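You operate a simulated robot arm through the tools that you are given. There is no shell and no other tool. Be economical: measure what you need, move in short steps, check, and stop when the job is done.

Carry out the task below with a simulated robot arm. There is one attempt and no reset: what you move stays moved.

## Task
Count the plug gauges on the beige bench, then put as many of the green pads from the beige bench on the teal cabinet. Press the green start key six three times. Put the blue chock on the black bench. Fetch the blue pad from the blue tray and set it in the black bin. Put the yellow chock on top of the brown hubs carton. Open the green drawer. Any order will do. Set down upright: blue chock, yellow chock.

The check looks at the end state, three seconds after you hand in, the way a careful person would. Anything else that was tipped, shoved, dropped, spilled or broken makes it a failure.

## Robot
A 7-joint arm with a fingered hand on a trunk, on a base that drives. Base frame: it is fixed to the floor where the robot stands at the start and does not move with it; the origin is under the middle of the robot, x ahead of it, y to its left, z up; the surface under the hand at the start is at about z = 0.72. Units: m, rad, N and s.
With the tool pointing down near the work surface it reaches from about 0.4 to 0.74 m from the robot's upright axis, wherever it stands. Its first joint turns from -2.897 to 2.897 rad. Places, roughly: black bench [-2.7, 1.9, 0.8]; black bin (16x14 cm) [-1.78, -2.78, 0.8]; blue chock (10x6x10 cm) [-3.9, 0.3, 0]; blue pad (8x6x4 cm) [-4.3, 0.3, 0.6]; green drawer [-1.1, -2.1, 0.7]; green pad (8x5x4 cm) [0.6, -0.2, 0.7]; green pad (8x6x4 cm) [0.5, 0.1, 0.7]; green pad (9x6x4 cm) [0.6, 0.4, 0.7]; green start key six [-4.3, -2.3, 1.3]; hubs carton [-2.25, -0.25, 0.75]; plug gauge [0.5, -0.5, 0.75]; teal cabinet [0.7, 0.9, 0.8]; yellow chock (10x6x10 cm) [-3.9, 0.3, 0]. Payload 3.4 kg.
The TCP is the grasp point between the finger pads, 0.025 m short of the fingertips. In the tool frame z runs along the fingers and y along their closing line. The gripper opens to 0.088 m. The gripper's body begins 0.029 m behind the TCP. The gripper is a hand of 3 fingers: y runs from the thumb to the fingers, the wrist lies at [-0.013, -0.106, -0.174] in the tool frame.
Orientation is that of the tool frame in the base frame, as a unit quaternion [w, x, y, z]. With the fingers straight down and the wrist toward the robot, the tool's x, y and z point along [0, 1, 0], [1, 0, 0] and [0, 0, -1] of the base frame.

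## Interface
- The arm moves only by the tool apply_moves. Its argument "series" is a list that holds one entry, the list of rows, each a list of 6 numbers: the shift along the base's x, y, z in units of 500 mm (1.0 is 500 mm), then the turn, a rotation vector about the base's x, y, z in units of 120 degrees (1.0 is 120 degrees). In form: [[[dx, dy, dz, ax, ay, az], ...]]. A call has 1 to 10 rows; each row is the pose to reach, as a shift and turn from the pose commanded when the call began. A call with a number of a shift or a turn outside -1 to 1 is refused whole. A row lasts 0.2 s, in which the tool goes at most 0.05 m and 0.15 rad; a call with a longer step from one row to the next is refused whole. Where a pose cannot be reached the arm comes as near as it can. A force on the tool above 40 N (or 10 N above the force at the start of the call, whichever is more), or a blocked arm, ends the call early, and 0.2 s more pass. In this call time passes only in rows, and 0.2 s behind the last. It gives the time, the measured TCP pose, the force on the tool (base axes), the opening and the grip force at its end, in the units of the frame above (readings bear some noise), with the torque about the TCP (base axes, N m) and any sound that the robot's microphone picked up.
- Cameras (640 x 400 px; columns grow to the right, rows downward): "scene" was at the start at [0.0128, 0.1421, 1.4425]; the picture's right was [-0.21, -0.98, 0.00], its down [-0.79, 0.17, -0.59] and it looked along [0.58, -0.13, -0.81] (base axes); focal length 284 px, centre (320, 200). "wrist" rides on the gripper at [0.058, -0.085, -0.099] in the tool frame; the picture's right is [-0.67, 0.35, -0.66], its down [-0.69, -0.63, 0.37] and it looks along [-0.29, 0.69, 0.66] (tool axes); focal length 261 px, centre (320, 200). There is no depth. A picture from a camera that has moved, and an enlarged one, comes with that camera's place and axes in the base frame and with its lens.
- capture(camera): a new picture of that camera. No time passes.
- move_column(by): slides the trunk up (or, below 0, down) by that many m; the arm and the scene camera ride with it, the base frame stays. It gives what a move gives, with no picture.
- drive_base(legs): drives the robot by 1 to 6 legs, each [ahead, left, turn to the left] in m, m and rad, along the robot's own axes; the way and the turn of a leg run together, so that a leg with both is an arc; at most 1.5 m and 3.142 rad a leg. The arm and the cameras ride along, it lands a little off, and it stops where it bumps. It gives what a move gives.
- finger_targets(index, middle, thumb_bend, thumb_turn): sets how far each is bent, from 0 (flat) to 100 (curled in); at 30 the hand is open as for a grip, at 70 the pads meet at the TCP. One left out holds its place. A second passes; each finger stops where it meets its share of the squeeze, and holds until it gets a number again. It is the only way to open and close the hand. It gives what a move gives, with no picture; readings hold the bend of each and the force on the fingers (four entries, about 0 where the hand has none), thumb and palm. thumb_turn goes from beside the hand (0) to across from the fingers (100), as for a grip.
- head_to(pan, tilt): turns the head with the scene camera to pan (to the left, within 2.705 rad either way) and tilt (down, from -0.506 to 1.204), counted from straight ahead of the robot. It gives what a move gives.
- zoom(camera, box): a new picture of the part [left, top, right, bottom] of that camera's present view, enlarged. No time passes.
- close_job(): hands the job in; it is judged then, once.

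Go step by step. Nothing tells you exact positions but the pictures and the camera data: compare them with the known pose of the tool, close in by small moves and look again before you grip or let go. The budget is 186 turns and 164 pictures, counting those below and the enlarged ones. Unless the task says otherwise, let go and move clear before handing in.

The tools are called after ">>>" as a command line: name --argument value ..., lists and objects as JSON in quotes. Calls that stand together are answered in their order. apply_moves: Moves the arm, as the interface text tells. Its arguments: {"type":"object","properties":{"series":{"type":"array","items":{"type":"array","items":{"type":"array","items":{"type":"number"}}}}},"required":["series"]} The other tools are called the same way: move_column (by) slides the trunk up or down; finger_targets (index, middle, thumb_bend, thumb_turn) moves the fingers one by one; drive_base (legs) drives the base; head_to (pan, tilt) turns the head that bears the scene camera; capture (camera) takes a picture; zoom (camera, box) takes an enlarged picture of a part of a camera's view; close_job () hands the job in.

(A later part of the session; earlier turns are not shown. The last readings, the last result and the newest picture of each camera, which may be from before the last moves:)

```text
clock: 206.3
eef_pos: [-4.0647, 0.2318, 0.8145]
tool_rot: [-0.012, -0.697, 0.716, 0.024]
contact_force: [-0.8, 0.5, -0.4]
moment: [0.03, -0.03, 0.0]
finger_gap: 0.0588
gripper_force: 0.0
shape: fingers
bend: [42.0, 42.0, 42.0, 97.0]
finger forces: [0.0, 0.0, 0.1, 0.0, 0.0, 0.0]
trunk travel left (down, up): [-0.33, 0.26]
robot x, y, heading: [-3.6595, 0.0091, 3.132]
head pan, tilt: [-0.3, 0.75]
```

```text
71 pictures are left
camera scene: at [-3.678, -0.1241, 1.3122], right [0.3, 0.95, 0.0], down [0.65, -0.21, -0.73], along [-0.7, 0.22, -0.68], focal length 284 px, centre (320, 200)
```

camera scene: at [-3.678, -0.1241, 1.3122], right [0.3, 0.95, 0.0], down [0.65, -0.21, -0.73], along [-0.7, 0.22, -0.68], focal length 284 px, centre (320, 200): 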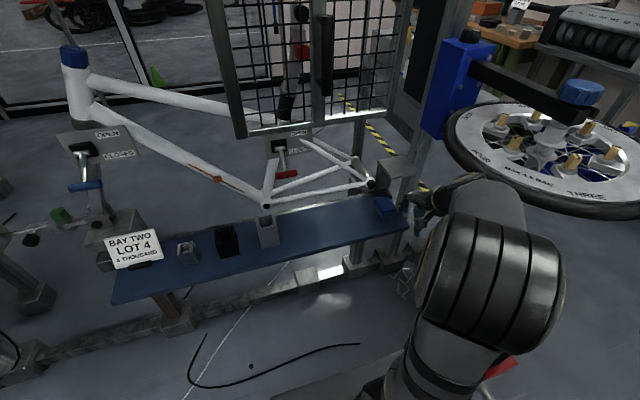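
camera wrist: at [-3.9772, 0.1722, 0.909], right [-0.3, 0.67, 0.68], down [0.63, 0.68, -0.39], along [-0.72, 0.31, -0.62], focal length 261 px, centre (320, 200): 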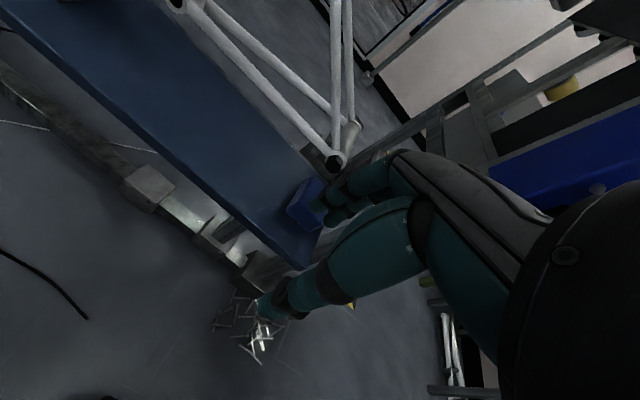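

>>> zoom --camera "scene" --box '[340, 160, 430, 240]'

>>> zoom --camera "wrist" --box '[250, 130, 370, 260]'

```text
5.00 times, centred on (385, 200) of scene
camera zoom: at [-3.678, -0.1241, 1.3122], right [0.3, 0.95, 0.0], down [0.65, -0.21, -0.73], along [-0.7, 0.22, -0.68], focal length 1419 px, centre (-5, 200)
```

zoom: 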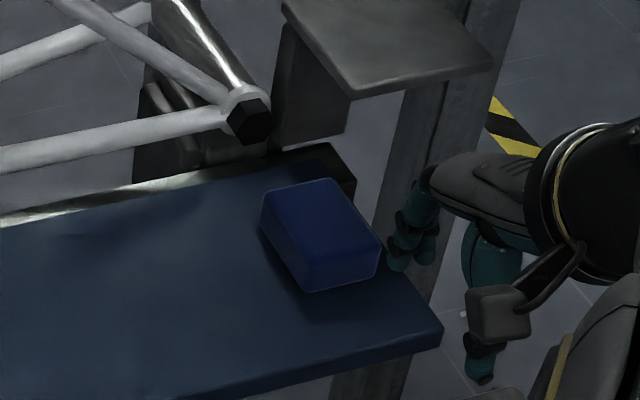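

```text
3.08 times, centred on (310, 195) of wrist
camera zoom: at [-3.9772, 0.1722, 0.909], right [-0.3, 0.67, 0.68], down [0.63, 0.68, -0.39], along [-0.72, 0.31, -0.62], focal length 802 px, centre (351, 215)
```

zoom: 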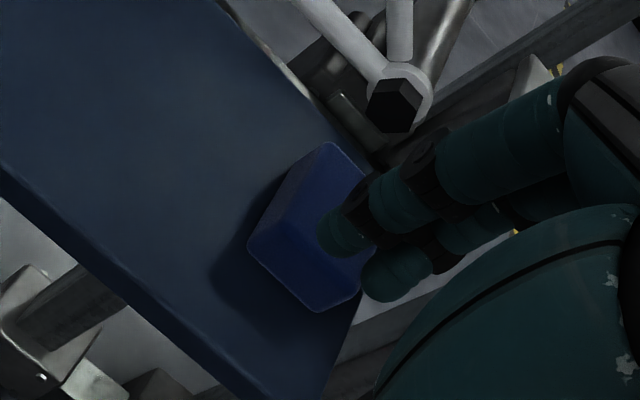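

Pad spans x −4.32…−4.25, y 0.272…0.327, top z 0.64, so it must be gripped along y (wrist to the south). I raise the trunk for a second view to locate the bracket beside it.

>>> move_column --by 0.25

>>> capture --camera "scene"

>>> zoom --camera "scene" --box '[320, 200, 440, 290]'

```text
clock: 208.8
eef_pos: [-4.0659, 0.232, 1.0633]
tool_rot: [-0.011, -0.697, 0.716, 0.023]
contact_force: [0.2, 0.1, 0.5]
moment: [-0.02, 0.02, 0.02]
finger_gap: 0.0587
gripper_force: 0.2
shape: fingers
bend: [42.0, 42.0, 42.0, 97.0]
finger forces: [0.0, 0.0, 0.1, 0.0, 0.0, 0.0]
trunk travel left (down, up): [-0.58, 0.01]
robot x, y, heading: [-3.6615, 0.0066, 3.135]
head pan, tilt: [-0.3, 0.75]
```

```text
68 pictures are left
camera scene: at [-3.6781, -0.1241, 1.5621], right [0.3, 0.95, 0.0], down [0.65, -0.21, -0.73], along [-0.7, 0.22, -0.68], focal length 284 px, centre (320, 200)
```

scene: 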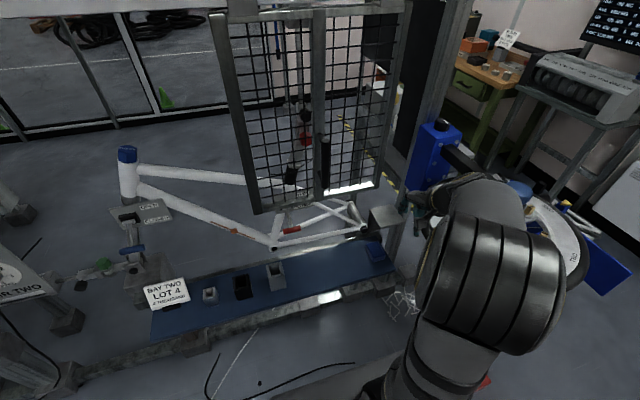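

```text
4.44 times, centred on (380, 245) of scene
camera zoom: at [-3.6781, -0.1241, 1.5621], right [0.3, 0.95, 0.0], down [0.65, -0.21, -0.73], along [-0.7, 0.22, -0.68], focal length 1262 px, centre (53, 0)
```

zoom: 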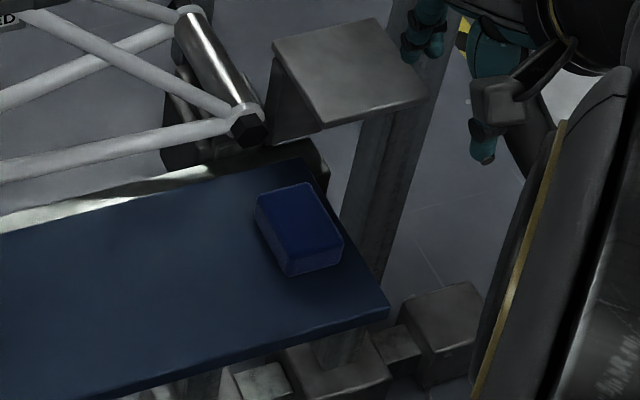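

Bracket corner is at (−4.316,0.325,0.716), mesh bottom at z 0.987. I'll grip along x with a wide-open hand, slightly south of the pad's middle to stay clear of the bracket. Lower the trunk, open and move above the pad.

>>> move_column --by -0.25

>>> finger_targets --index 27 --middle 27 --thumb_bend 27

>>> apply_moves --series '[[[-0.08, 0.02, -0.02, -0.004, -0.011, 0.006], [-0.16, 0.04, -0.04, -0.0086, -0.023, 0.0125], [-0.25, 0.065, -0.05, -0.0086, -0.023, 0.0125], [-0.34, 0.085, -0.06, -0.0086, -0.023, 0.0125], [-0.43, 0.108, -0.07, -0.0086, -0.023, 0.0125]]]'

>>> capture --camera "wrist"

>>> capture --camera "scene"

```text
clock: 211.4
eef_pos: [-4.0645, 0.2321, 0.814]
tool_rot: [-0.012, -0.698, 0.716, 0.023]
contact_force: [-0.8, 0.6, -0.7]
moment: [-0.04, 0.05, 0.01]
finger_gap: 0.0587
gripper_force: 0.1
shape: fingers
bend: [42.0, 42.0, 42.0, 97.0]
finger forces: [0.0, 0.1, 0.0, 0.0, 0.0, 0.0]
trunk travel left (down, up): [-0.33, 0.26]
robot x, y, heading: [-3.6553, 0.0101, 3.132]
head pan, tilt: [-0.3, 0.75]
```

```text
clock: 212.4
eef_pos: [-4.0655, 0.2317, 0.8133]
tool_rot: [-0.01, -0.697, 0.716, 0.023]
contact_force: [-0.8, 0.5, -0.9]
moment: [0.0, 0.0, 0.02]
finger_gap: 0.0901
gripper_force: 0.0
shape: fingers
bend: [27.0, 27.0, 27.0, 97.0]
finger forces: [0.0, 0.0, 0.0, 0.0, 0.0, 0.0]
trunk travel left (down, up): [-0.33, 0.26]
robot x, y, heading: [-3.6602, 0.0098, 3.131]
head pan, tilt: [-0.3, 0.75]
```

```text
clock: 213.6
eef_pos: [-4.2796, 0.2897, 0.7784]
tool_rot: [0.0, -0.705, 0.709, -0.001]
contact_force: [-0.7, 0.1, 0.0]
moment: [-0.04, 0.03, -0.01]
finger_gap: 0.0905
gripper_force: 0.1
shape: fingers
bend: [27.0, 27.0, 27.0, 97.0]
finger forces: [0.0, 0.0, 0.1, 0.1, 0.0, 0.0]
trunk travel left (down, up): [-0.33, 0.26]
robot x, y, heading: [-3.6597, 0.0089, 3.126]
head pan, tilt: [-0.3, 0.75]
```

```text
66 pictures are left
camera wrist: at [-4.1955, 0.2327, 0.879], right [-0.35, 0.67, 0.65], down [0.63, 0.68, -0.37], along [-0.69, 0.29, -0.66], focal length 261 px, centre (320, 200)
```

wrist: 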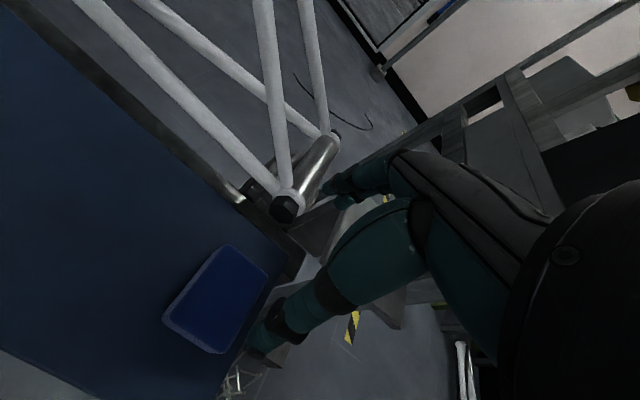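

```text
65 pictures are left
camera scene: at [-3.6785, -0.1232, 1.3121], right [0.31, 0.95, 0.0], down [0.65, -0.21, -0.73], along [-0.7, 0.22, -0.68], focal length 284 px, centre (320, 200)
```

scene: 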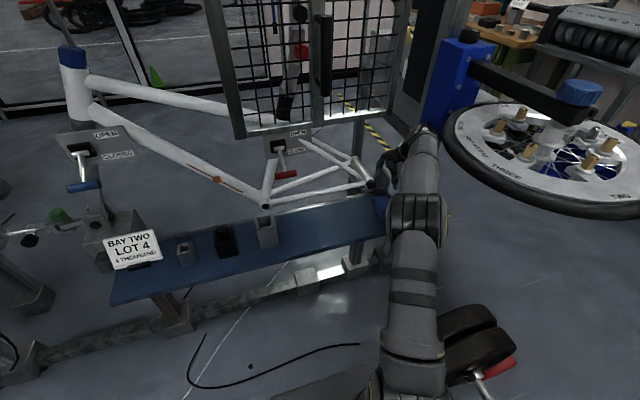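

Pad refined: centre (−4.273,0.301). Descend with the hand at y 0.286, then close.

>>> apply_moves --series '[[[0.013, -0.007, -0.06, 0, 0, 0], [0.013, -0.007, -0.12, 0, 0, 0], [0.013, -0.007, -0.18, 0, 0, 0], [0.013, -0.007, -0.23, 0, 0, 0], [0.013, -0.007, -0.27, 0, 0, 0], [0.013, -0.007, -0.292, 0, 0, 0]]]'

>>> capture --camera "wrist"

```text
clock: 215.2
eef_pos: [-4.2778, 0.2861, 0.6427]
tool_rot: [-0.005, -0.706, 0.708, 0.01]
contact_force: [1.7, -0.4, 17.6]
moment: [0.07, 0.61, -0.03]
finger_gap: 0.096
gripper_force: 10.8
shape: fingers
bend: [26.0, 29.0, 24.0, 97.0]
finger forces: [4.2, 13.0, 0.0, 0.0, 4.1, 0.0]
trunk travel left (down, up): [-0.33, 0.26]
robot x, y, heading: [-3.6604, 0.01, 3.131]
head pan, tilt: [-0.3, 0.75]
stopped in row 6: the force on the tool passed its limit at 42 N (the readings are from after the stop); the commanded pose is now the measured one
```

```text
64 pictures are left
camera wrist: at [-4.1915, 0.2278, 0.7402], right [-0.33, 0.67, 0.67], down [0.62, 0.69, -0.37], along [-0.71, 0.29, -0.64], focal length 261 px, centre (320, 200)
```

wrist: 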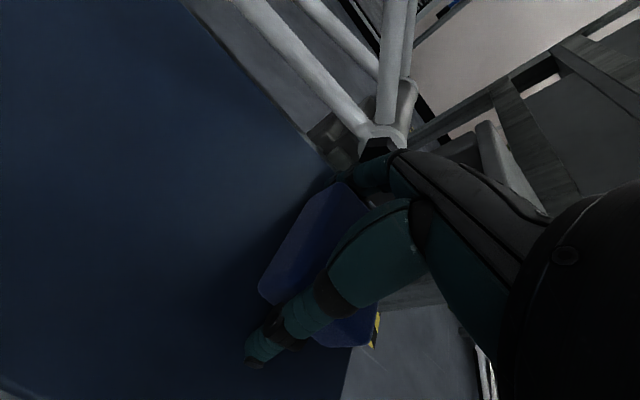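

Fingertips met the shelf (shelf ≈0.615). I lift 4 mm and close.

>>> apply_moves --series '[[[0.006, 0, 0.012, 0, 0, 0]]]'

>>> finger_targets --index 52 --middle 52 --thumb_bend 52

>>> capture --camera "wrist"

```text
clock: 215.6
eef_pos: [-4.2742, 0.2859, 0.6427]
tool_rot: [-0.002, -0.707, 0.708, 0.006]
contact_force: [-2.7, -0.2, 4.8]
moment: [0.05, 0.2, 0.01]
finger_gap: 0.0956
gripper_force: 5.1
shape: fingers
bend: [25.0, 26.0, 25.0, 98.0]
finger forces: [4.5, 2.6, 0.0, 0.0, 2.9, 0.0]
trunk travel left (down, up): [-0.33, 0.26]
robot x, y, heading: [-3.6592, 0.0096, 3.135]
head pan, tilt: [-0.3, 0.75]
```

```text
clock: 216.6
eef_pos: [-4.2745, 0.2858, 0.6468]
tool_rot: [-0.004, -0.707, 0.708, 0.007]
contact_force: [-5.3, -0.2, 24.2]
moment: [0.17, 1.38, 0.03]
finger_gap: 0.0833
gripper_force: 34.4
shape: fingers
bend: [26.0, 35.0, 41.0, 97.0]
finger forces: [21.4, 24.9, 0.1, 0.0, 22.4, 0.0]
trunk travel left (down, up): [-0.33, 0.26]
robot x, y, heading: [-3.6577, 0.0107, 3.133]
head pan, tilt: [-0.3, 0.75]
```

```text
63 pictures are left
camera wrist: at [-4.188, 0.2273, 0.7447], right [-0.34, 0.67, 0.66], down [0.62, 0.69, -0.37], along [-0.7, 0.29, -0.65], focal length 261 px, centre (320, 200)
```

wrist: 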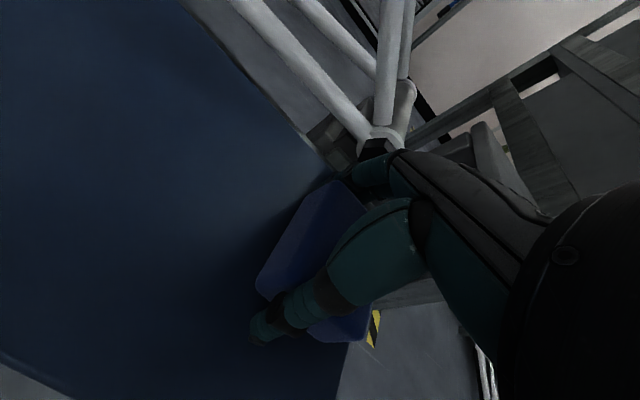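

Pad is about 7.7 cm wide and lies a bit further west than the hand's centre. I reopen, shift 8 mm west and 4 mm up, and close again.

>>> finger_targets --index 25 --middle 25 --thumb_bend 25

>>> apply_moves --series '[[[-0.008, 0, 0.008, 0, 0, 0], [-0.014, 0, 0.012, 0, 0, 0]]]'

>>> finger_targets --index 46 --middle 46 --thumb_bend 46

>>> capture --camera "wrist"

```text
clock: 217.6
eef_pos: [-4.2733, 0.2847, 0.6425]
tool_rot: [0.003, 0.707, -0.707, -0.004]
contact_force: [1.9, 0.0, 3.3]
moment: [0.0, 0.17, -0.01]
finger_gap: 0.0967
gripper_force: 3.3
shape: fingers
bend: [24.0, 25.0, 24.0, 97.0]
finger forces: [1.3, 2.3, 0.0, 0.1, 2.0, 0.0]
trunk travel left (down, up): [-0.33, 0.26]
robot x, y, heading: [-3.6614, 0.0082, 3.134]
head pan, tilt: [-0.3, 0.75]
```

```text
clock: 218.2
eef_pos: [-4.2821, 0.2842, 0.6489]
tool_rot: [0.003, 0.707, -0.707, -0.005]
contact_force: [0.5, -0.3, -0.2]
moment: [0.0, -0.01, 0.02]
finger_gap: 0.0968
gripper_force: 1.3
shape: fingers
bend: [24.0, 25.0, 24.0, 97.0]
finger forces: [1.1, 0.1, 0.0, 0.1, 1.2, 0.1]
trunk travel left (down, up): [-0.33, 0.26]
robot x, y, heading: [-3.6568, 0.0069, 3.129]
head pan, tilt: [-0.3, 0.75]
```

```text
clock: 219.2
eef_pos: [-4.2812, 0.2849, 0.65]
tool_rot: [-0.003, -0.706, 0.708, 0.005]
contact_force: [-0.2, 0.6, 0.2]
moment: [0.04, 0.02, 0.01]
finger_gap: 0.0846
gripper_force: 20.8
shape: fingers
bend: [29.0, 41.0, 35.0, 97.0]
finger forces: [16.8, 4.1, 0.0, 0.0, 22.0, 0.1]
trunk travel left (down, up): [-0.33, 0.26]
robot x, y, heading: [-3.6572, 0.0086, 3.13]
head pan, tilt: [-0.3, 0.75]
```

```text
62 pictures are left
camera wrist: at [-4.1956, 0.2274, 0.7488], right [-0.34, 0.67, 0.66], down [0.63, 0.69, -0.37], along [-0.7, 0.29, -0.65], focal length 261 px, centre (320, 200)
```

wrist: 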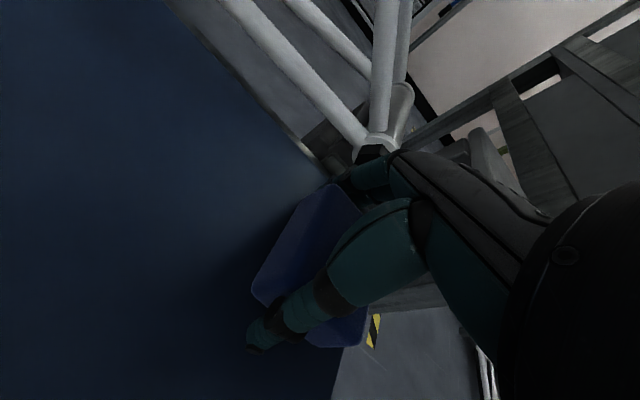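

Gripped mostly by one finger and the thumb at 20 N; I test with a small lift.

>>> apply_moves --series '[[[0, 0, 0.02, 0, 0, 0], [0, 0, 0.05, 0, 0, 0], [0, -0.01, 0.1, 0, 0, 0]]]'

>>> capture --camera "wrist"

```text
clock: 220.0
eef_pos: [-4.283, 0.2815, 0.6996]
tool_rot: [-0.002, -0.706, 0.708, 0.005]
contact_force: [0.5, -0.7, -0.7]
moment: [-0.01, -0.02, 0.0]
finger_gap: 0.0842
gripper_force: 20.9
shape: fingers
bend: [29.0, 41.0, 35.0, 97.0]
finger forces: [16.4, 4.1, 0.0, 0.0, 21.8, 0.0]
trunk travel left (down, up): [-0.33, 0.26]
robot x, y, heading: [-3.6586, 0.0094, 3.131]
head pan, tilt: [-0.3, 0.75]
```

```text
61 pictures are left
camera wrist: at [-4.1969, 0.2242, 0.799], right [-0.34, 0.67, 0.66], down [0.63, 0.69, -0.37], along [-0.7, 0.29, -0.65], focal length 261 px, centre (320, 200)
```

wrist: 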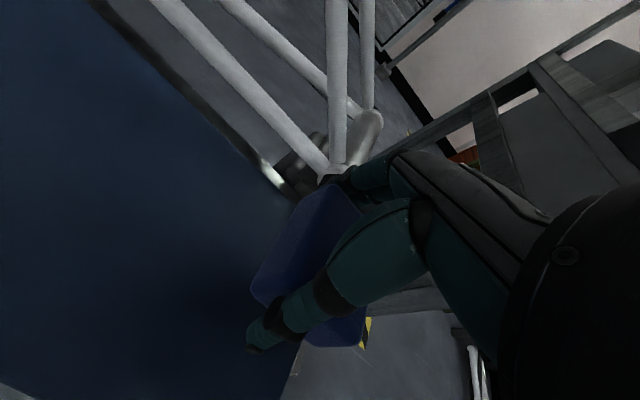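

The pad came up. I pull it straight back east, then up, clear of the bracket.

>>> apply_moves --series '[[[0.06, -0.02, 0.0, 0, 0, 0], [0.14, -0.03, 0.01, 0, 0, 0], [0.22, -0.04, 0.04, 0, 0, 0], [0.3, -0.05, 0.08, 0, 0, 0], [0.38, -0.08, 0.12, 0, 0, 0], [0.44, -0.14, 0.16, 0, 0, 0], [0.46, -0.22, 0.2, 0, 0, 0], [0.46, -0.3, 0.22, 0, 0, 0]]]'

>>> capture --camera "wrist"

>>> capture --camera "scene"

```text
clock: 221.8
eef_pos: [-4.0521, 0.1289, 0.8091]
tool_rot: [-0.004, -0.707, 0.708, 0.005]
contact_force: [-0.1, -0.3, -0.8]
moment: [-0.01, 0.03, -0.01]
finger_gap: 0.0841
gripper_force: 20.3
shape: fingers
bend: [29.0, 41.0, 35.0, 97.0]
finger forces: [16.1, 4.0, 0.0, 0.1, 21.4, 0.1]
trunk travel left (down, up): [-0.33, 0.26]
robot x, y, heading: [-3.658, 0.0094, 3.13]
head pan, tilt: [-0.3, 0.75]
```

```text
60 pictures are left
camera wrist: at [-3.9669, 0.0725, 0.9073], right [-0.34, 0.67, 0.66], down [0.63, 0.69, -0.37], along [-0.7, 0.29, -0.65], focal length 261 px, centre (320, 200)
```

wrist: 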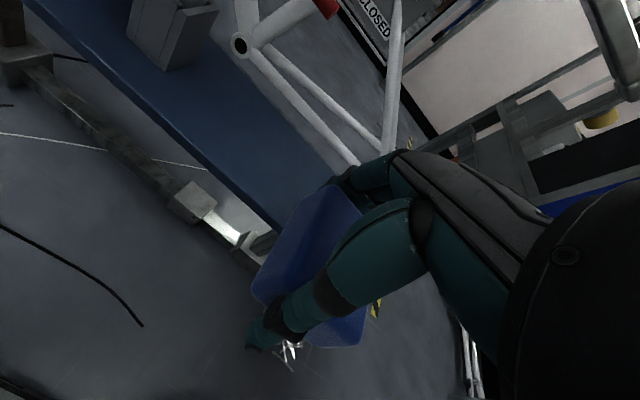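

```text
59 pictures are left
camera scene: at [-3.678, -0.1241, 1.3121], right [0.3, 0.95, 0.0], down [0.65, -0.21, -0.73], along [-0.7, 0.22, -0.68], focal length 284 px, centre (320, 200)
```

scene: 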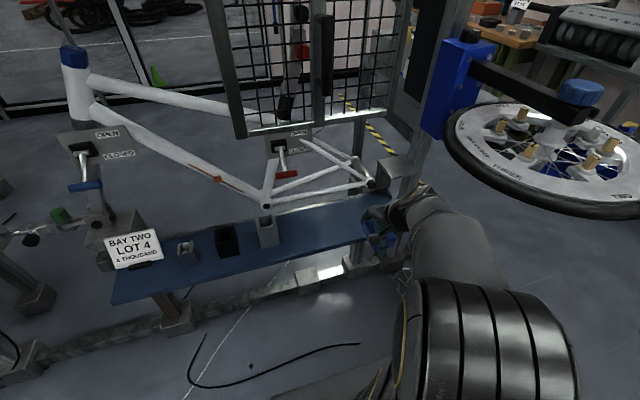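

Pad in hand. I back off, raise the trunk, turn south and drive down the west aisle, then look for the bin and drawer.

>>> move_column --by 0.25

>>> drive_base --legs '[[-0.62, 0, 0], [0, 0, 1.58], [1.0, 0, 0]]'

>>> head_to --pan 0.35 --tilt 0.4

>>> capture --camera "scene"

```text
clock: 224.4
eef_pos: [-4.0533, 0.1295, 1.0584]
tool_rot: [-0.004, -0.706, 0.708, 0.006]
contact_force: [0.0, -0.1, -0.9]
moment: [-0.02, -0.01, 0.03]
finger_gap: 0.084
gripper_force: 20.5
shape: fingers
bend: [29.0, 41.0, 35.0, 97.0]
finger forces: [16.1, 4.0, 0.1, 0.0, 21.3, 0.0]
trunk travel left (down, up): [-0.58, 0.01]
robot x, y, heading: [-3.6592, 0.0126, 3.134]
head pan, tilt: [-0.3, 0.75]
```

```text
clock: 236.7
eef_pos: [-3.1238, -1.4186, 1.0584]
tool_rot: [0.007, 1.0, 0.018, -0.002]
contact_force: [-0.8, 0.7, 0.3]
moment: [-0.04, 0.03, 0.01]
finger_gap: 0.0834
gripper_force: 20.3
shape: fingers
bend: [29.0, 41.0, 35.0, 97.0]
finger forces: [15.7, 3.9, 0.0, 0.1, 20.6, 0.0]
trunk travel left (down, up): [-0.58, 0.01]
robot x, y, heading: [-3.0181, -1.0197, -1.544]
head pan, tilt: [-0.3, 0.75]
```

```text
clock: 237.7
eef_pos: [-3.1226, -1.4184, 1.0591]
tool_rot: [0.006, 1.0, 0.018, -0.002]
contact_force: [-0.8, 0.6, -0.4]
moment: [0.03, -0.02, -0.02]
finger_gap: 0.0833
gripper_force: 20.1
shape: fingers
bend: [29.0, 41.0, 35.0, 97.0]
finger forces: [15.8, 4.0, 0.1, 0.1, 20.6, 0.1]
trunk travel left (down, up): [-0.58, 0.01]
robot x, y, heading: [-3.0187, -1.021, -1.543]
head pan, tilt: [0.351, 0.4]
```

```text
58 pictures are left
camera scene: at [-2.8252, -1.0425, 1.5932], right [-0.93, -0.37, 0.0], down [-0.14, 0.36, -0.92], along [0.34, -0.86, -0.39], focal length 284 px, centre (320, 200)
```

scene: 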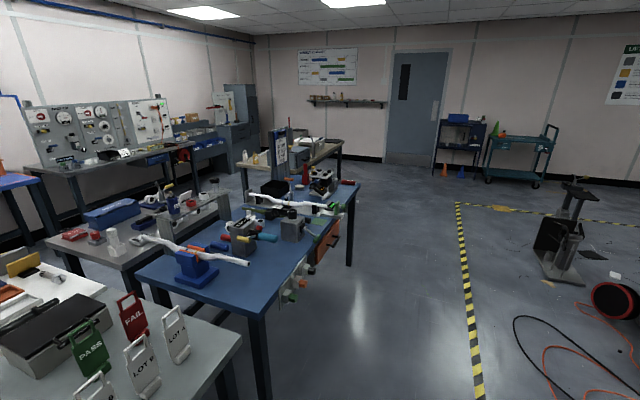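

>>> zoom --camera "scene" --box '[40, 130, 360, 320]'

>>> zoom --camera "scene" --box '[230, 130, 370, 270]'

```text
2.00 times, centred on (200, 225) of scene
camera zoom: at [-2.8252, -1.0425, 1.5932], right [-0.93, -0.37, 0.0], down [-0.14, 0.36, -0.92], along [0.34, -0.86, -0.39], focal length 568 px, centre (560, 150)
```

zoom: 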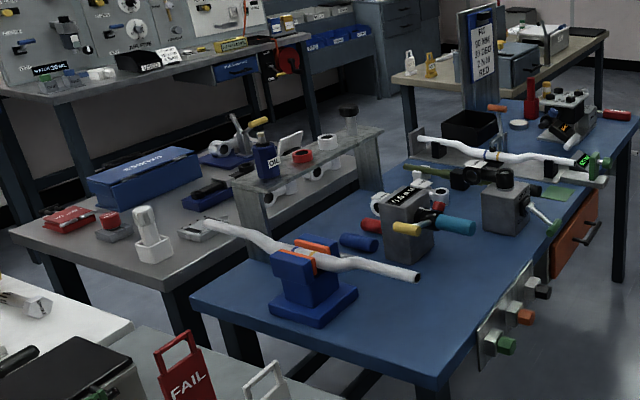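

```text
2.86 times, centred on (300, 200) of scene
camera zoom: at [-2.8252, -1.0425, 1.5932], right [-0.93, -0.37, 0.0], down [-0.14, 0.36, -0.92], along [0.34, -0.86, -0.39], focal length 811 px, centre (377, 200)
```

zoom: 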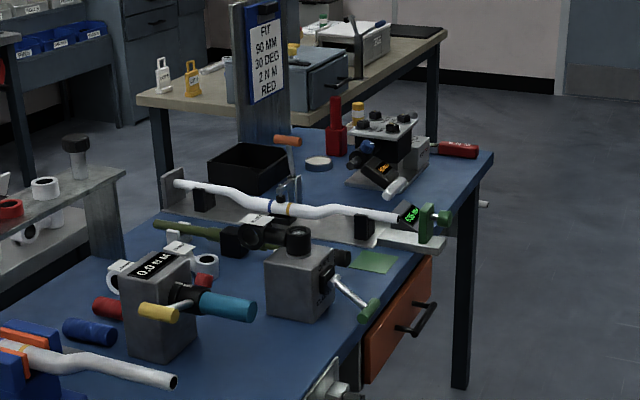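

The black bin stands on the blue bench's far (east) side and the green drawer must face the east aisle, so I go back round the north end into the east aisle.

>>> drive_base --legs '[[-1.5, 0, 0], [-0.45, 0, 0], [0, 0, 1.545], [1.5, 0, 0], [1.1, 0, 0], [0, 0, -1.57]]'

>>> drive_base --legs '[[1.4, 0, 0]]'

>>> head_to --pan -0.4 --tilt 0.45

>>> capture --camera "scene"

```text
clock: 267.3
eef_pos: [-0.5533, 0.4911, 1.058]
tool_rot: [0.007, 1.0, -0.004, -0.002]
contact_force: [0.1, -0.2, 0.3]
moment: [0.02, 0.0, 0.02]
finger_gap: 0.0824
gripper_force: 18.6
shape: fingers
bend: [30.0, 42.0, 36.0, 97.0]
finger forces: [14.9, 3.5, 0.0, 0.0, 19.2, 0.1]
trunk travel left (down, up): [-0.58, 0.01]
robot x, y, heading: [-0.4313, 0.8876, -1.586]
head pan, tilt: [0.351, 0.4]
```

```text
clock: 274.2
eef_pos: [-0.5843, -0.8983, 1.0584]
tool_rot: [0.007, 1.0, -0.008, -0.002]
contact_force: [-0.7, -0.1, -0.9]
moment: [0.02, -0.04, -0.01]
finger_gap: 0.0821
gripper_force: 19.5
shape: fingers
bend: [30.0, 42.0, 36.0, 97.0]
finger forces: [14.9, 3.4, 0.1, 0.1, 19.2, 0.1]
trunk travel left (down, up): [-0.58, 0.01]
robot x, y, heading: [-0.4573, -0.5064, -1.593]
head pan, tilt: [0.351, 0.4]
```

```text
clock: 275.3
eef_pos: [-0.5836, -0.8996, 1.0583]
tool_rot: [0.006, 1.0, -0.008, -0.002]
contact_force: [-0.8, -0.1, -0.4]
moment: [0.03, 0.01, -0.01]
finger_gap: 0.0821
gripper_force: 17.9
shape: fingers
bend: [30.0, 42.0, 36.0, 97.0]
finger forces: [14.8, 3.5, 0.0, 0.1, 19.3, 0.0]
trunk travel left (down, up): [-0.58, 0.01]
robot x, y, heading: [-0.4529, -0.5087, -1.596]
head pan, tilt: [-0.4, 0.45]
```

```text
55 pictures are left
camera scene: at [-0.3352, -0.5342, 1.5886], right [-0.91, 0.41, 0.0], down [0.18, 0.4, -0.9], along [-0.37, -0.82, -0.44], focal length 284 px, centre (320, 200)
```

scene: 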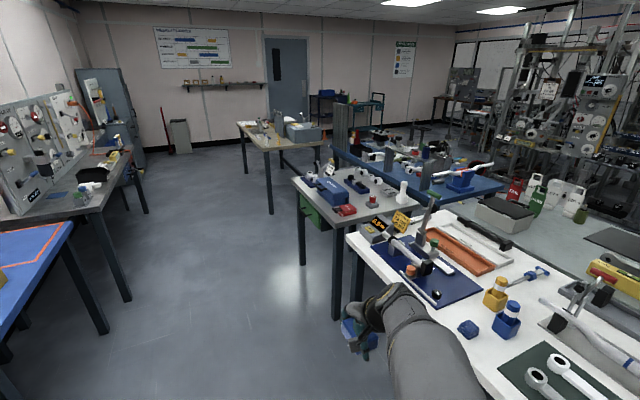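

The green drawer is on the grey bench's east face; there's a pocket south of it leading to the bin. I drive there.

>>> drive_base --legs '[[1.4, 0, 0], [1.0, 0, 0], [0, 0, -1.545], [0.35, 0, 0]]'

>>> head_to --pan -0.1 --tilt 0.55

>>> capture --camera "scene"

```text
clock: 292.7
eef_pos: [-1.3042, -2.7888, 1.058]
tool_rot: [0.002, 0.71, -0.704, -0.005]
contact_force: [0.3, -0.9, -1.1]
moment: [0.01, 0.0, -0.02]
finger_gap: 0.0818
gripper_force: 18.7
shape: fingers
bend: [31.0, 42.0, 37.0, 97.0]
finger forces: [14.4, 3.5, 0.0, 0.0, 18.5, 0.1]
trunk travel left (down, up): [-0.58, 0.01]
robot x, y, heading: [-0.9055, -2.9053, 3.14]
head pan, tilt: [-0.4, 0.45]
```

```text
clock: 293.5
eef_pos: [-1.3032, -2.7898, 1.0585]
tool_rot: [0.003, 0.709, -0.705, -0.005]
contact_force: [-0.3, -0.4, -0.5]
moment: [-0.03, 0.02, -0.02]
finger_gap: 0.0818
gripper_force: 18.1
shape: fingers
bend: [31.0, 42.0, 37.0, 97.0]
finger forces: [14.4, 3.4, 0.0, 0.0, 18.6, 0.0]
trunk travel left (down, up): [-0.58, 0.01]
robot x, y, heading: [-0.9098, -2.9058, 3.144]
head pan, tilt: [-0.099, 0.55]
```

```text
54 pictures are left
camera scene: at [-0.9378, -3.0557, 1.5796], right [0.1, 0.99, 0.0], down [0.52, -0.05, -0.85], along [-0.85, 0.09, -0.52], focal length 284 px, centre (320, 200)
```

scene: 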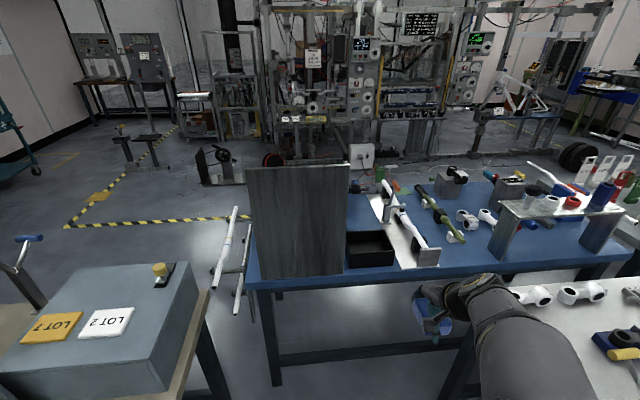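

>>> zoom --camera "scene" --box '[240, 160, 450, 300]'

```text
2.86 times, centred on (345, 230) of scene
camera zoom: at [-0.9378, -3.0557, 1.5796], right [0.1, 0.99, 0.0], down [0.52, -0.05, -0.85], along [-0.85, 0.09, -0.52], focal length 811 px, centre (249, 114)
```

zoom: 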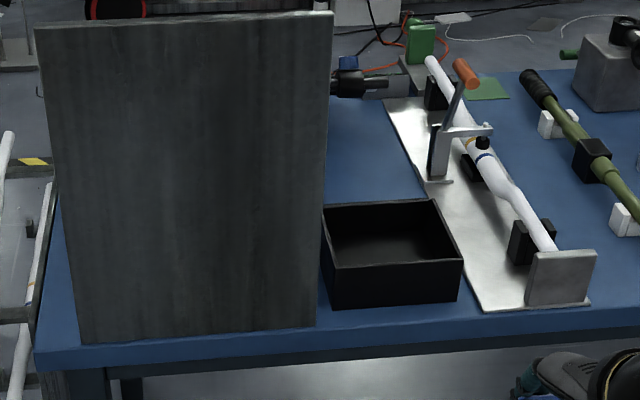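

Bin: x −1.838…−1.71, y −2.86…−2.69, rim z≈0.87; the board's edge (y≈−2.89) leaves room. I drive ahead 0.3 m and bring the pad above the bin.

>>> drive_base --legs '[[0.3, 0, 0]]'

>>> apply_moves --series '[[[-0.08, 0.01, 0, 0, 0, 0], [-0.16, 0.02, 0, 0, 0, 0], [-0.24, 0.02, -0.02, 0, 0, 0], [-0.32, 0.02, -0.05, 0, 0, 0]]]'

>>> capture --camera "wrist"

>>> capture --camera "scene"

```text
clock: 295.6
eef_pos: [-1.6122, -2.7882, 1.0579]
tool_rot: [0.002, 0.709, -0.705, -0.004]
contact_force: [0.0, -0.3, 0.4]
moment: [-0.02, 0.01, -0.01]
finger_gap: 0.0818
gripper_force: 18.0
shape: fingers
bend: [31.0, 42.0, 37.0, 97.0]
finger forces: [14.4, 3.5, 0.0, 0.0, 18.5, 0.0]
trunk travel left (down, up): [-0.58, 0.01]
robot x, y, heading: [-1.2157, -2.9056, 3.137]
head pan, tilt: [-0.099, 0.55]
```

```text
clock: 296.6
eef_pos: [-1.7734, -2.78, 1.0336]
tool_rot: [0.002, 0.709, -0.705, -0.005]
contact_force: [-0.4, -0.2, 0.1]
moment: [-0.03, 0.01, -0.03]
finger_gap: 0.0815
gripper_force: 18.7
shape: fingers
bend: [31.0, 42.0, 37.0, 97.0]
finger forces: [14.4, 3.4, 0.1, 0.1, 18.5, 0.1]
trunk travel left (down, up): [-0.58, 0.01]
robot x, y, heading: [-1.2168, -2.9063, 3.139]
head pan, tilt: [-0.099, 0.55]
```

```text
52 pictures are left
camera wrist: at [-1.6877, -2.8362, 1.1322], right [-0.35, 0.67, 0.66], down [0.62, 0.69, -0.37], along [-0.7, 0.28, -0.65], focal length 261 px, centre (320, 200)
```

wrist: 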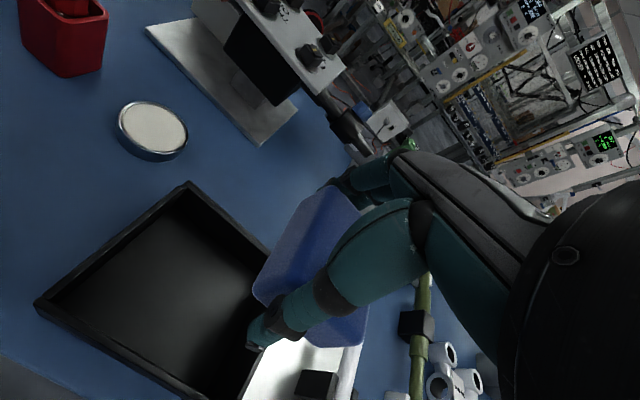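

```text
51 pictures are left
camera scene: at [-1.246, -3.0554, 1.5795], right [0.1, 0.99, 0.0], down [0.52, -0.05, -0.85], along [-0.85, 0.09, -0.52], focal length 284 px, centre (320, 200)
```

scene: 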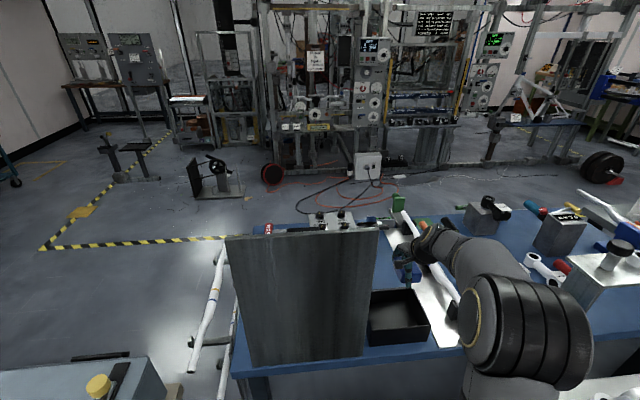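

Hand is centred over the bin. Lowering so the fingertips go about 3 cm into it, then release mainly with the thumb.

>>> apply_moves --series '[[[0.005, -0.004, -0.08, 0, 0, 0], [0.005, -0.004, -0.16, 0, 0, 0], [0.005, -0.004, -0.24, 0, 0, 0], [0.005, -0.004, -0.29, 0, 0, 0], [0.005, -0.004, -0.34, 0, 0, 0]]]'

>>> capture --camera "wrist"

>>> zoom --camera "scene" --box '[340, 200, 500, 370]'

```text
clock: 297.8
eef_pos: [-1.7698, -2.7804, 0.8628]
tool_rot: [0.004, 0.71, -0.705, -0.006]
contact_force: [0.6, 0.5, -0.3]
moment: [0.03, 0.02, -0.01]
finger_gap: 0.0812
gripper_force: 17.6
shape: fingers
bend: [31.0, 42.0, 37.0, 97.0]
finger forces: [13.7, 3.5, 0.0, 0.0, 17.9, 0.1]
trunk travel left (down, up): [-0.58, 0.01]
robot x, y, heading: [-1.2181, -2.9055, 3.141]
head pan, tilt: [-0.099, 0.55]
```

```text
50 pictures are left
camera wrist: at [-1.6839, -2.8375, 0.9622], right [-0.35, 0.67, 0.66], down [0.62, 0.69, -0.37], along [-0.7, 0.28, -0.65], focal length 261 px, centre (320, 200)
```

wrist: 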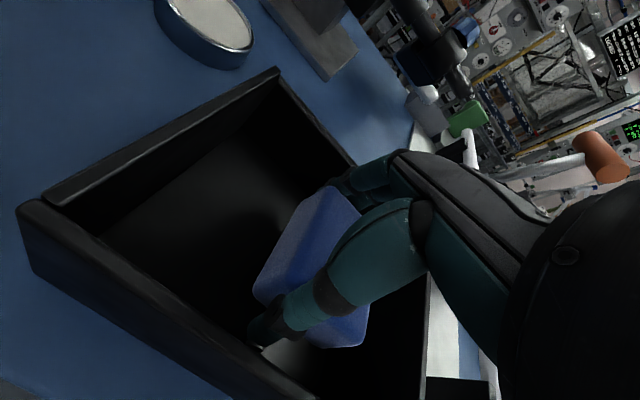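

```text
2.35 times, centred on (420, 285) of scene
camera zoom: at [-1.2452, -3.0554, 1.5796], right [0.1, 0.99, 0.0], down [0.52, -0.05, -0.85], along [-0.85, 0.09, -0.52], focal length 668 px, centre (85, 0)
```

zoom: 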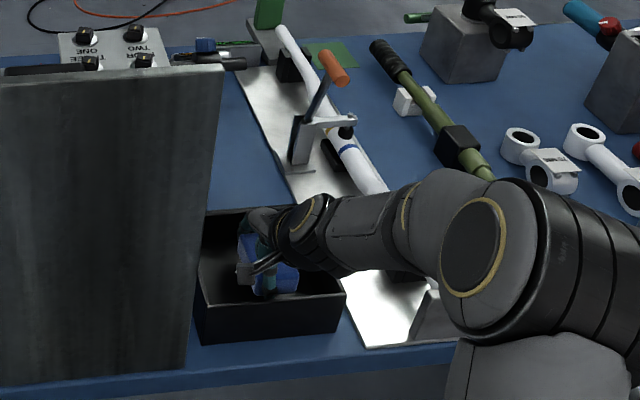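

Pad is inside the bin, clear of the walls. Thumb opens first, then fingers slightly.

>>> finger_targets --index 29 --middle 30 --thumb_bend 30

>>> apply_moves --series '[[[0.0, 0, 0.04, 0, 0, 0], [0, 0, 0.1, 0, 0, 0], [0, 0, 0.18, 0, 0, 0], [0, 0, 0.27, 0, 0, 0], [0, 0, 0.36, 0, 0, 0], [0.08, 0, 0.38, 0, 0, 0], [0.16, 0, 0.38, 0, 0, 0], [0.25, 0, 0.38, 0, 0, 0], [0.33, 0, 0.38, 0, 0, 0]]]'

>>> capture --camera "scene"

```text
clock: 298.8
eef_pos: [-1.7702, -2.7813, 0.8628]
tool_rot: [0.003, 0.71, -0.704, -0.006]
contact_force: [-1.1, 0.0, -0.3]
moment: [0.01, 0.0, 0.03]
finger_gap: 0.0878
gripper_force: 0.1
shape: fingers
bend: [28.0, 30.0, 30.0, 97.0]
finger forces: [0.0, 0.0, 0.1, 0.0, 0.0, 0.0]
trunk travel left (down, up): [-0.58, 0.01]
robot x, y, heading: [-1.2156, -2.9085, 3.142]
head pan, tilt: [-0.099, 0.55]
```

```text
clock: 300.8
eef_pos: [-1.6036, -2.7826, 1.0533]
tool_rot: [0.004, 0.709, -0.705, -0.006]
contact_force: [0.3, 0.5, -0.1]
moment: [-0.03, 0.02, 0.0]
finger_gap: 0.0876
gripper_force: 0.0
shape: fingers
bend: [28.0, 30.0, 30.0, 97.0]
finger forces: [0.1, 0.1, 0.0, 0.0, 0.0, 0.0]
trunk travel left (down, up): [-0.58, 0.01]
robot x, y, heading: [-1.2174, -2.9035, 3.138]
head pan, tilt: [-0.099, 0.55]
```

```text
48 pictures are left
camera scene: at [-1.2441, -3.0557, 1.5795], right [0.1, 0.99, 0.0], down [0.52, -0.05, -0.85], along [-0.85, 0.09, -0.52], focal length 284 px, centre (320, 200)
```

scene: 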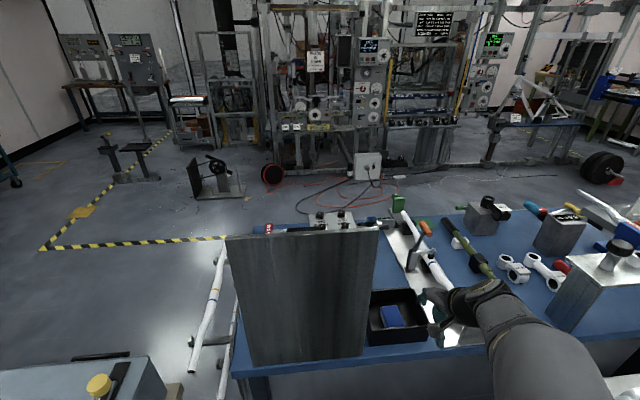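

The pad lies in the bin. Next the green drawer: back out and strafe in front of it.

>>> drive_base --legs '[[-0.85, 0, 0], [0, -0.8, 0]]'

>>> head_to --pan 0.0 --tilt 0.8

>>> capture --camera "scene"

```text
clock: 309.1
eef_pos: [-0.7392, -1.984, 1.0534]
tool_rot: [-0.003, -0.701, 0.713, 0.006]
contact_force: [0.3, -0.2, -0.3]
moment: [0.0, -0.01, 0.0]
finger_gap: 0.0877
gripper_force: 0.0
shape: fingers
bend: [28.0, 30.0, 30.0, 97.0]
finger forces: [0.0, 0.0, 0.1, 0.0, 0.1, 0.0]
trunk travel left (down, up): [-0.58, 0.01]
robot x, y, heading: [-0.3543, -2.1155, 3.116]
head pan, tilt: [-0.099, 0.55]
```

```text
clock: 309.9
eef_pos: [-0.7383, -1.9831, 1.0539]
tool_rot: [-0.003, -0.7, 0.714, 0.005]
contact_force: [-0.1, 0.9, -0.3]
moment: [0.02, -0.01, 0.02]
finger_gap: 0.0875
gripper_force: 0.0
shape: fingers
bend: [28.0, 30.0, 30.0, 97.0]
finger forces: [0.0, 0.1, 0.0, 0.0, 0.0, 0.0]
trunk travel left (down, up): [-0.58, 0.01]
robot x, y, heading: [-0.3568, -2.1188, 3.117]
head pan, tilt: [0.0, 0.799]
```

```text
47 pictures are left
camera scene: at [-0.3777, -2.2752, 1.5582], right [0.03, 1.0, 0.0], down [0.72, -0.02, -0.7], along [-0.7, 0.02, -0.72], focal length 284 px, centre (320, 200)
```

scene: 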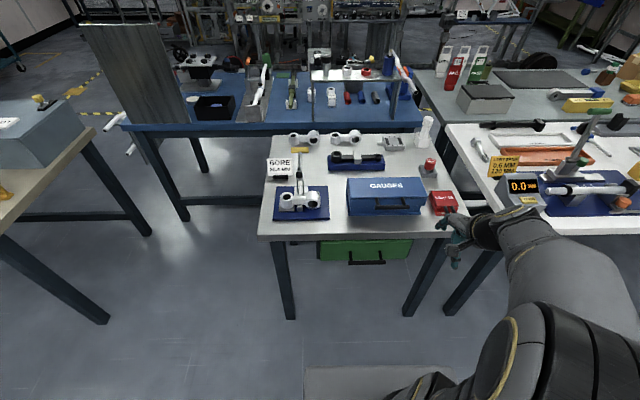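

Handle seen under the bench front. I lower the trunk to see it straighter and triangulate.

>>> move_column --by -0.4

>>> head_to --pan 0.0 --tilt 0.6

>>> zoom --camera "scene" --box '[280, 170, 480, 300]'

>>> capture --camera "wrist"

```text
clock: 313.8
eef_pos: [-0.7392, -1.9832, 0.6525]
tool_rot: [-0.003, -0.701, 0.713, 0.005]
contact_force: [-0.5, 0.8, 1.3]
moment: [-0.03, 0.0, 0.03]
finger_gap: 0.0876
gripper_force: 0.0
shape: fingers
bend: [28.0, 30.0, 30.0, 97.0]
finger forces: [0.0, 0.1, 0.0, 0.0, 0.0, 0.0]
trunk travel left (down, up): [-0.18, 0.41]
robot x, y, heading: [-0.3512, -2.1169, 3.117]
head pan, tilt: [0.0, 0.799]
```

```text
clock: 314.5
eef_pos: [-0.7394, -1.9831, 0.6538]
tool_rot: [-0.003, -0.701, 0.713, 0.005]
contact_force: [-0.5, -0.2, 0.2]
moment: [-0.03, 0.0, -0.03]
finger_gap: 0.0877
gripper_force: 0.1
shape: fingers
bend: [28.0, 30.0, 30.0, 97.0]
finger forces: [0.0, 0.0, 0.0, 0.1, 0.1, 0.1]
trunk travel left (down, up): [-0.18, 0.41]
robot x, y, heading: [-0.3564, -2.1187, 3.113]
head pan, tilt: [0.0, 0.6]
```

```text
3.08 times, centred on (380, 235) of scene
camera zoom: at [-0.3854, -2.2751, 1.175], right [0.03, 1.0, 0.0], down [0.57, -0.01, -0.82], along [-0.82, 0.02, -0.57], focal length 874 px, centre (135, 92)
```

zoom: 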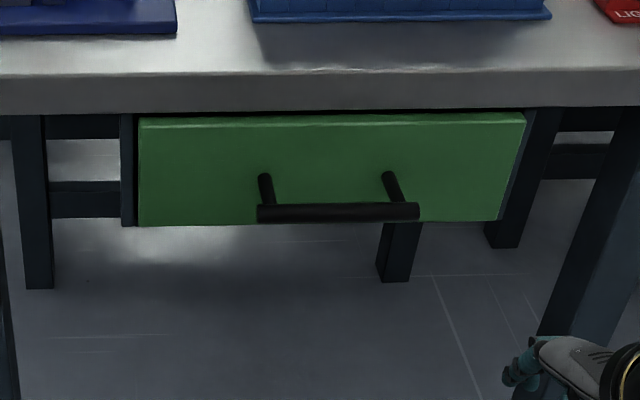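

```text
45 pictures are left
camera wrist: at [-0.6543, -2.042, 0.752], right [-0.33, 0.67, 0.66], down [0.64, 0.68, -0.37], along [-0.7, 0.3, -0.65], focal length 261 px, centre (320, 200)
```

wrist: 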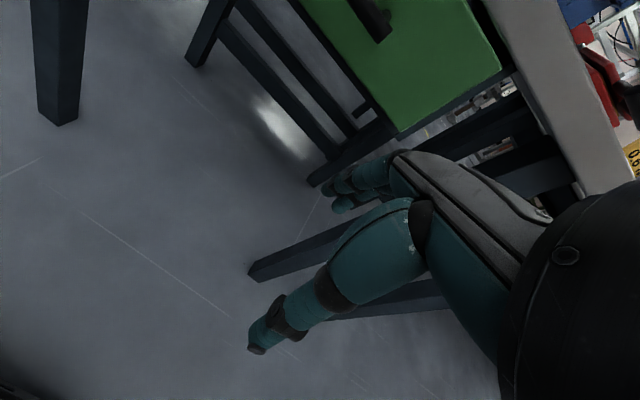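

Handle bar: centre (−0.919,−2.093,0.68), along y, 13 cm long, with 4 cm behind it. I'll grip it with the hand pointing level at the drawer. First back off a little, then rotate the hand in free space.

>>> drive_base --legs '[[-0.07, 0, 0.025]]'

>>> finger_targets --index 42 --middle 42 --thumb_bend 42

>>> apply_moves --series '[[[-0.05, -0.06, 0.01, 0, 0.07, 0], [-0.1, -0.12, 0.03, 0, 0.14, 0], [-0.12, -0.18, 0.05, 0, 0.21, 0], [-0.12, -0.2, 0.05, 0, 0.28, 0], [-0.12, -0.2, 0.05, 0, 0.35, 0], [-0.12, -0.2, 0.05, 0, 0.42, 0], [-0.12, -0.2, 0.05, 0, 0.49, 0], [-0.12, -0.2, 0.05, 0, 0.56, 0], [-0.12, -0.2, 0.05, 0, 0.63, 0], [-0.12, -0.2, 0.05, 0, 0.68, 0]]]'

>>> capture --camera "scene"

>>> capture --camera "wrist"

```text
clock: 315.5
eef_pos: [-0.673, -1.9926, 0.653]
tool_rot: [0.002, 0.709, -0.705, -0.006]
contact_force: [0.5, -0.3, -0.2]
moment: [-0.01, 0.01, -0.01]
finger_gap: 0.0879
gripper_force: 0.1
shape: fingers
bend: [28.0, 30.0, 30.0, 97.0]
finger forces: [0.0, 0.0, 0.1, 0.1, 0.0, 0.0]
trunk travel left (down, up): [-0.18, 0.41]
robot x, y, heading: [-0.2839, -2.1174, 3.144]
head pan, tilt: [0.0, 0.6]
```

```text
clock: 316.5
eef_pos: [-0.6738, -1.994, 0.6534]
tool_rot: [0.003, 0.709, -0.705, -0.005]
contact_force: [0.4, 0.3, -0.1]
moment: [0.02, 0.04, 0.02]
finger_gap: 0.0598
gripper_force: 0.1
shape: fingers
bend: [42.0, 42.0, 42.0, 97.0]
finger forces: [0.0, 0.1, 0.0, 0.1, 0.1, 0.0]
trunk travel left (down, up): [-0.18, 0.41]
robot x, y, heading: [-0.2853, -2.1175, 3.142]
head pan, tilt: [0.0, 0.6]
```

```text
clock: 318.7
eef_pos: [-0.7324, -2.0529, 0.6975]
tool_rot: [0.465, 0.537, -0.529, -0.464]
contact_force: [-0.5, -0.4, -0.7]
moment: [0.0, 0.01, 0.01]
finger_gap: 0.0594
gripper_force: 0.0
shape: fingers
bend: [42.0, 42.0, 42.0, 97.0]
finger forces: [0.0, 0.0, 0.0, 0.0, 0.0, 0.0]
out of reach, approached as far as the arm can: row 4, 5, 6, 7, 8, 9, 10
trunk travel left (down, up): [-0.18, 0.41]
robot x, y, heading: [-0.2839, -2.1198, 3.14]
head pan, tilt: [0.0, 0.6]
```

```text
44 pictures are left
camera scene: at [-0.3124, -2.2767, 1.175], right [0.0, 1.0, 0.0], down [0.56, 0.0, -0.83], along [-0.83, 0.0, -0.56], focal length 284 px, centre (320, 200)
```

scene: 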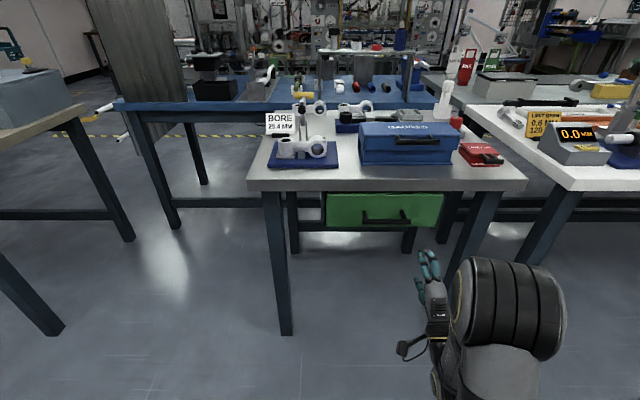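

```text
43 pictures are left
camera wrist: at [-0.6222, -2.1086, 0.6273], right [0.6, 0.67, 0.44], down [-0.28, 0.69, -0.67], along [-0.75, 0.27, 0.6], focal length 261 px, centre (320, 200)
```

wrist: 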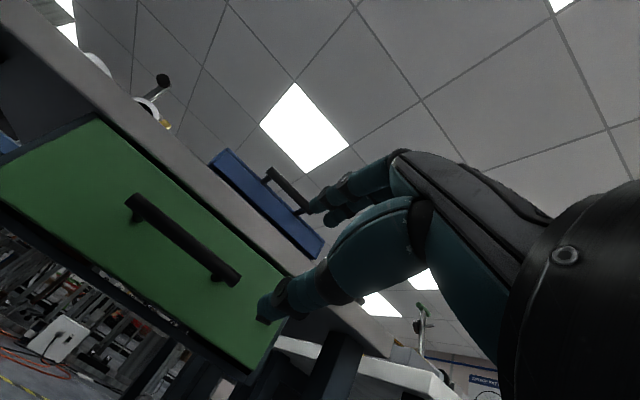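

The hand points at the drawer; the handle triangulates to (−0.922,−2.098,0.698). I advance partway and check where I land.

>>> apply_moves --series '[[[-0.08, 0, 0.02, 0, 0, 0], [-0.16, 0, 0.03, 0, 0, 0], [-0.2, 0, 0.04, 0, 0, 0]]]'

>>> capture --camera "wrist"

```text
clock: 319.5
eef_pos: [-0.8285, -2.0344, 0.7194]
tool_rot: [0.465, 0.537, -0.529, -0.465]
contact_force: [0.1, -1.0, 0.7]
moment: [0.02, 0.0, 0.02]
finger_gap: 0.0596
gripper_force: 0.0
shape: fingers
bend: [42.0, 42.0, 42.0, 97.0]
finger forces: [0.1, 0.0, 0.0, 0.0, 0.0, 0.1]
out of reach, approached as far as the arm can: row 1, 2, 3
trunk travel left (down, up): [-0.18, 0.41]
robot x, y, heading: [-0.2849, -2.1188, 3.142]
head pan, tilt: [0.0, 0.6]
```

```text
42 pictures are left
camera wrist: at [-0.7179, -2.0894, 0.6491], right [0.6, 0.67, 0.44], down [-0.28, 0.69, -0.67], along [-0.75, 0.27, 0.6], focal length 261 px, centre (320, 200)
```

wrist: 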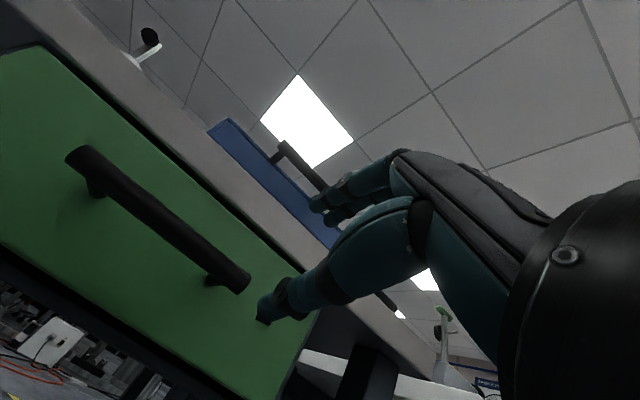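

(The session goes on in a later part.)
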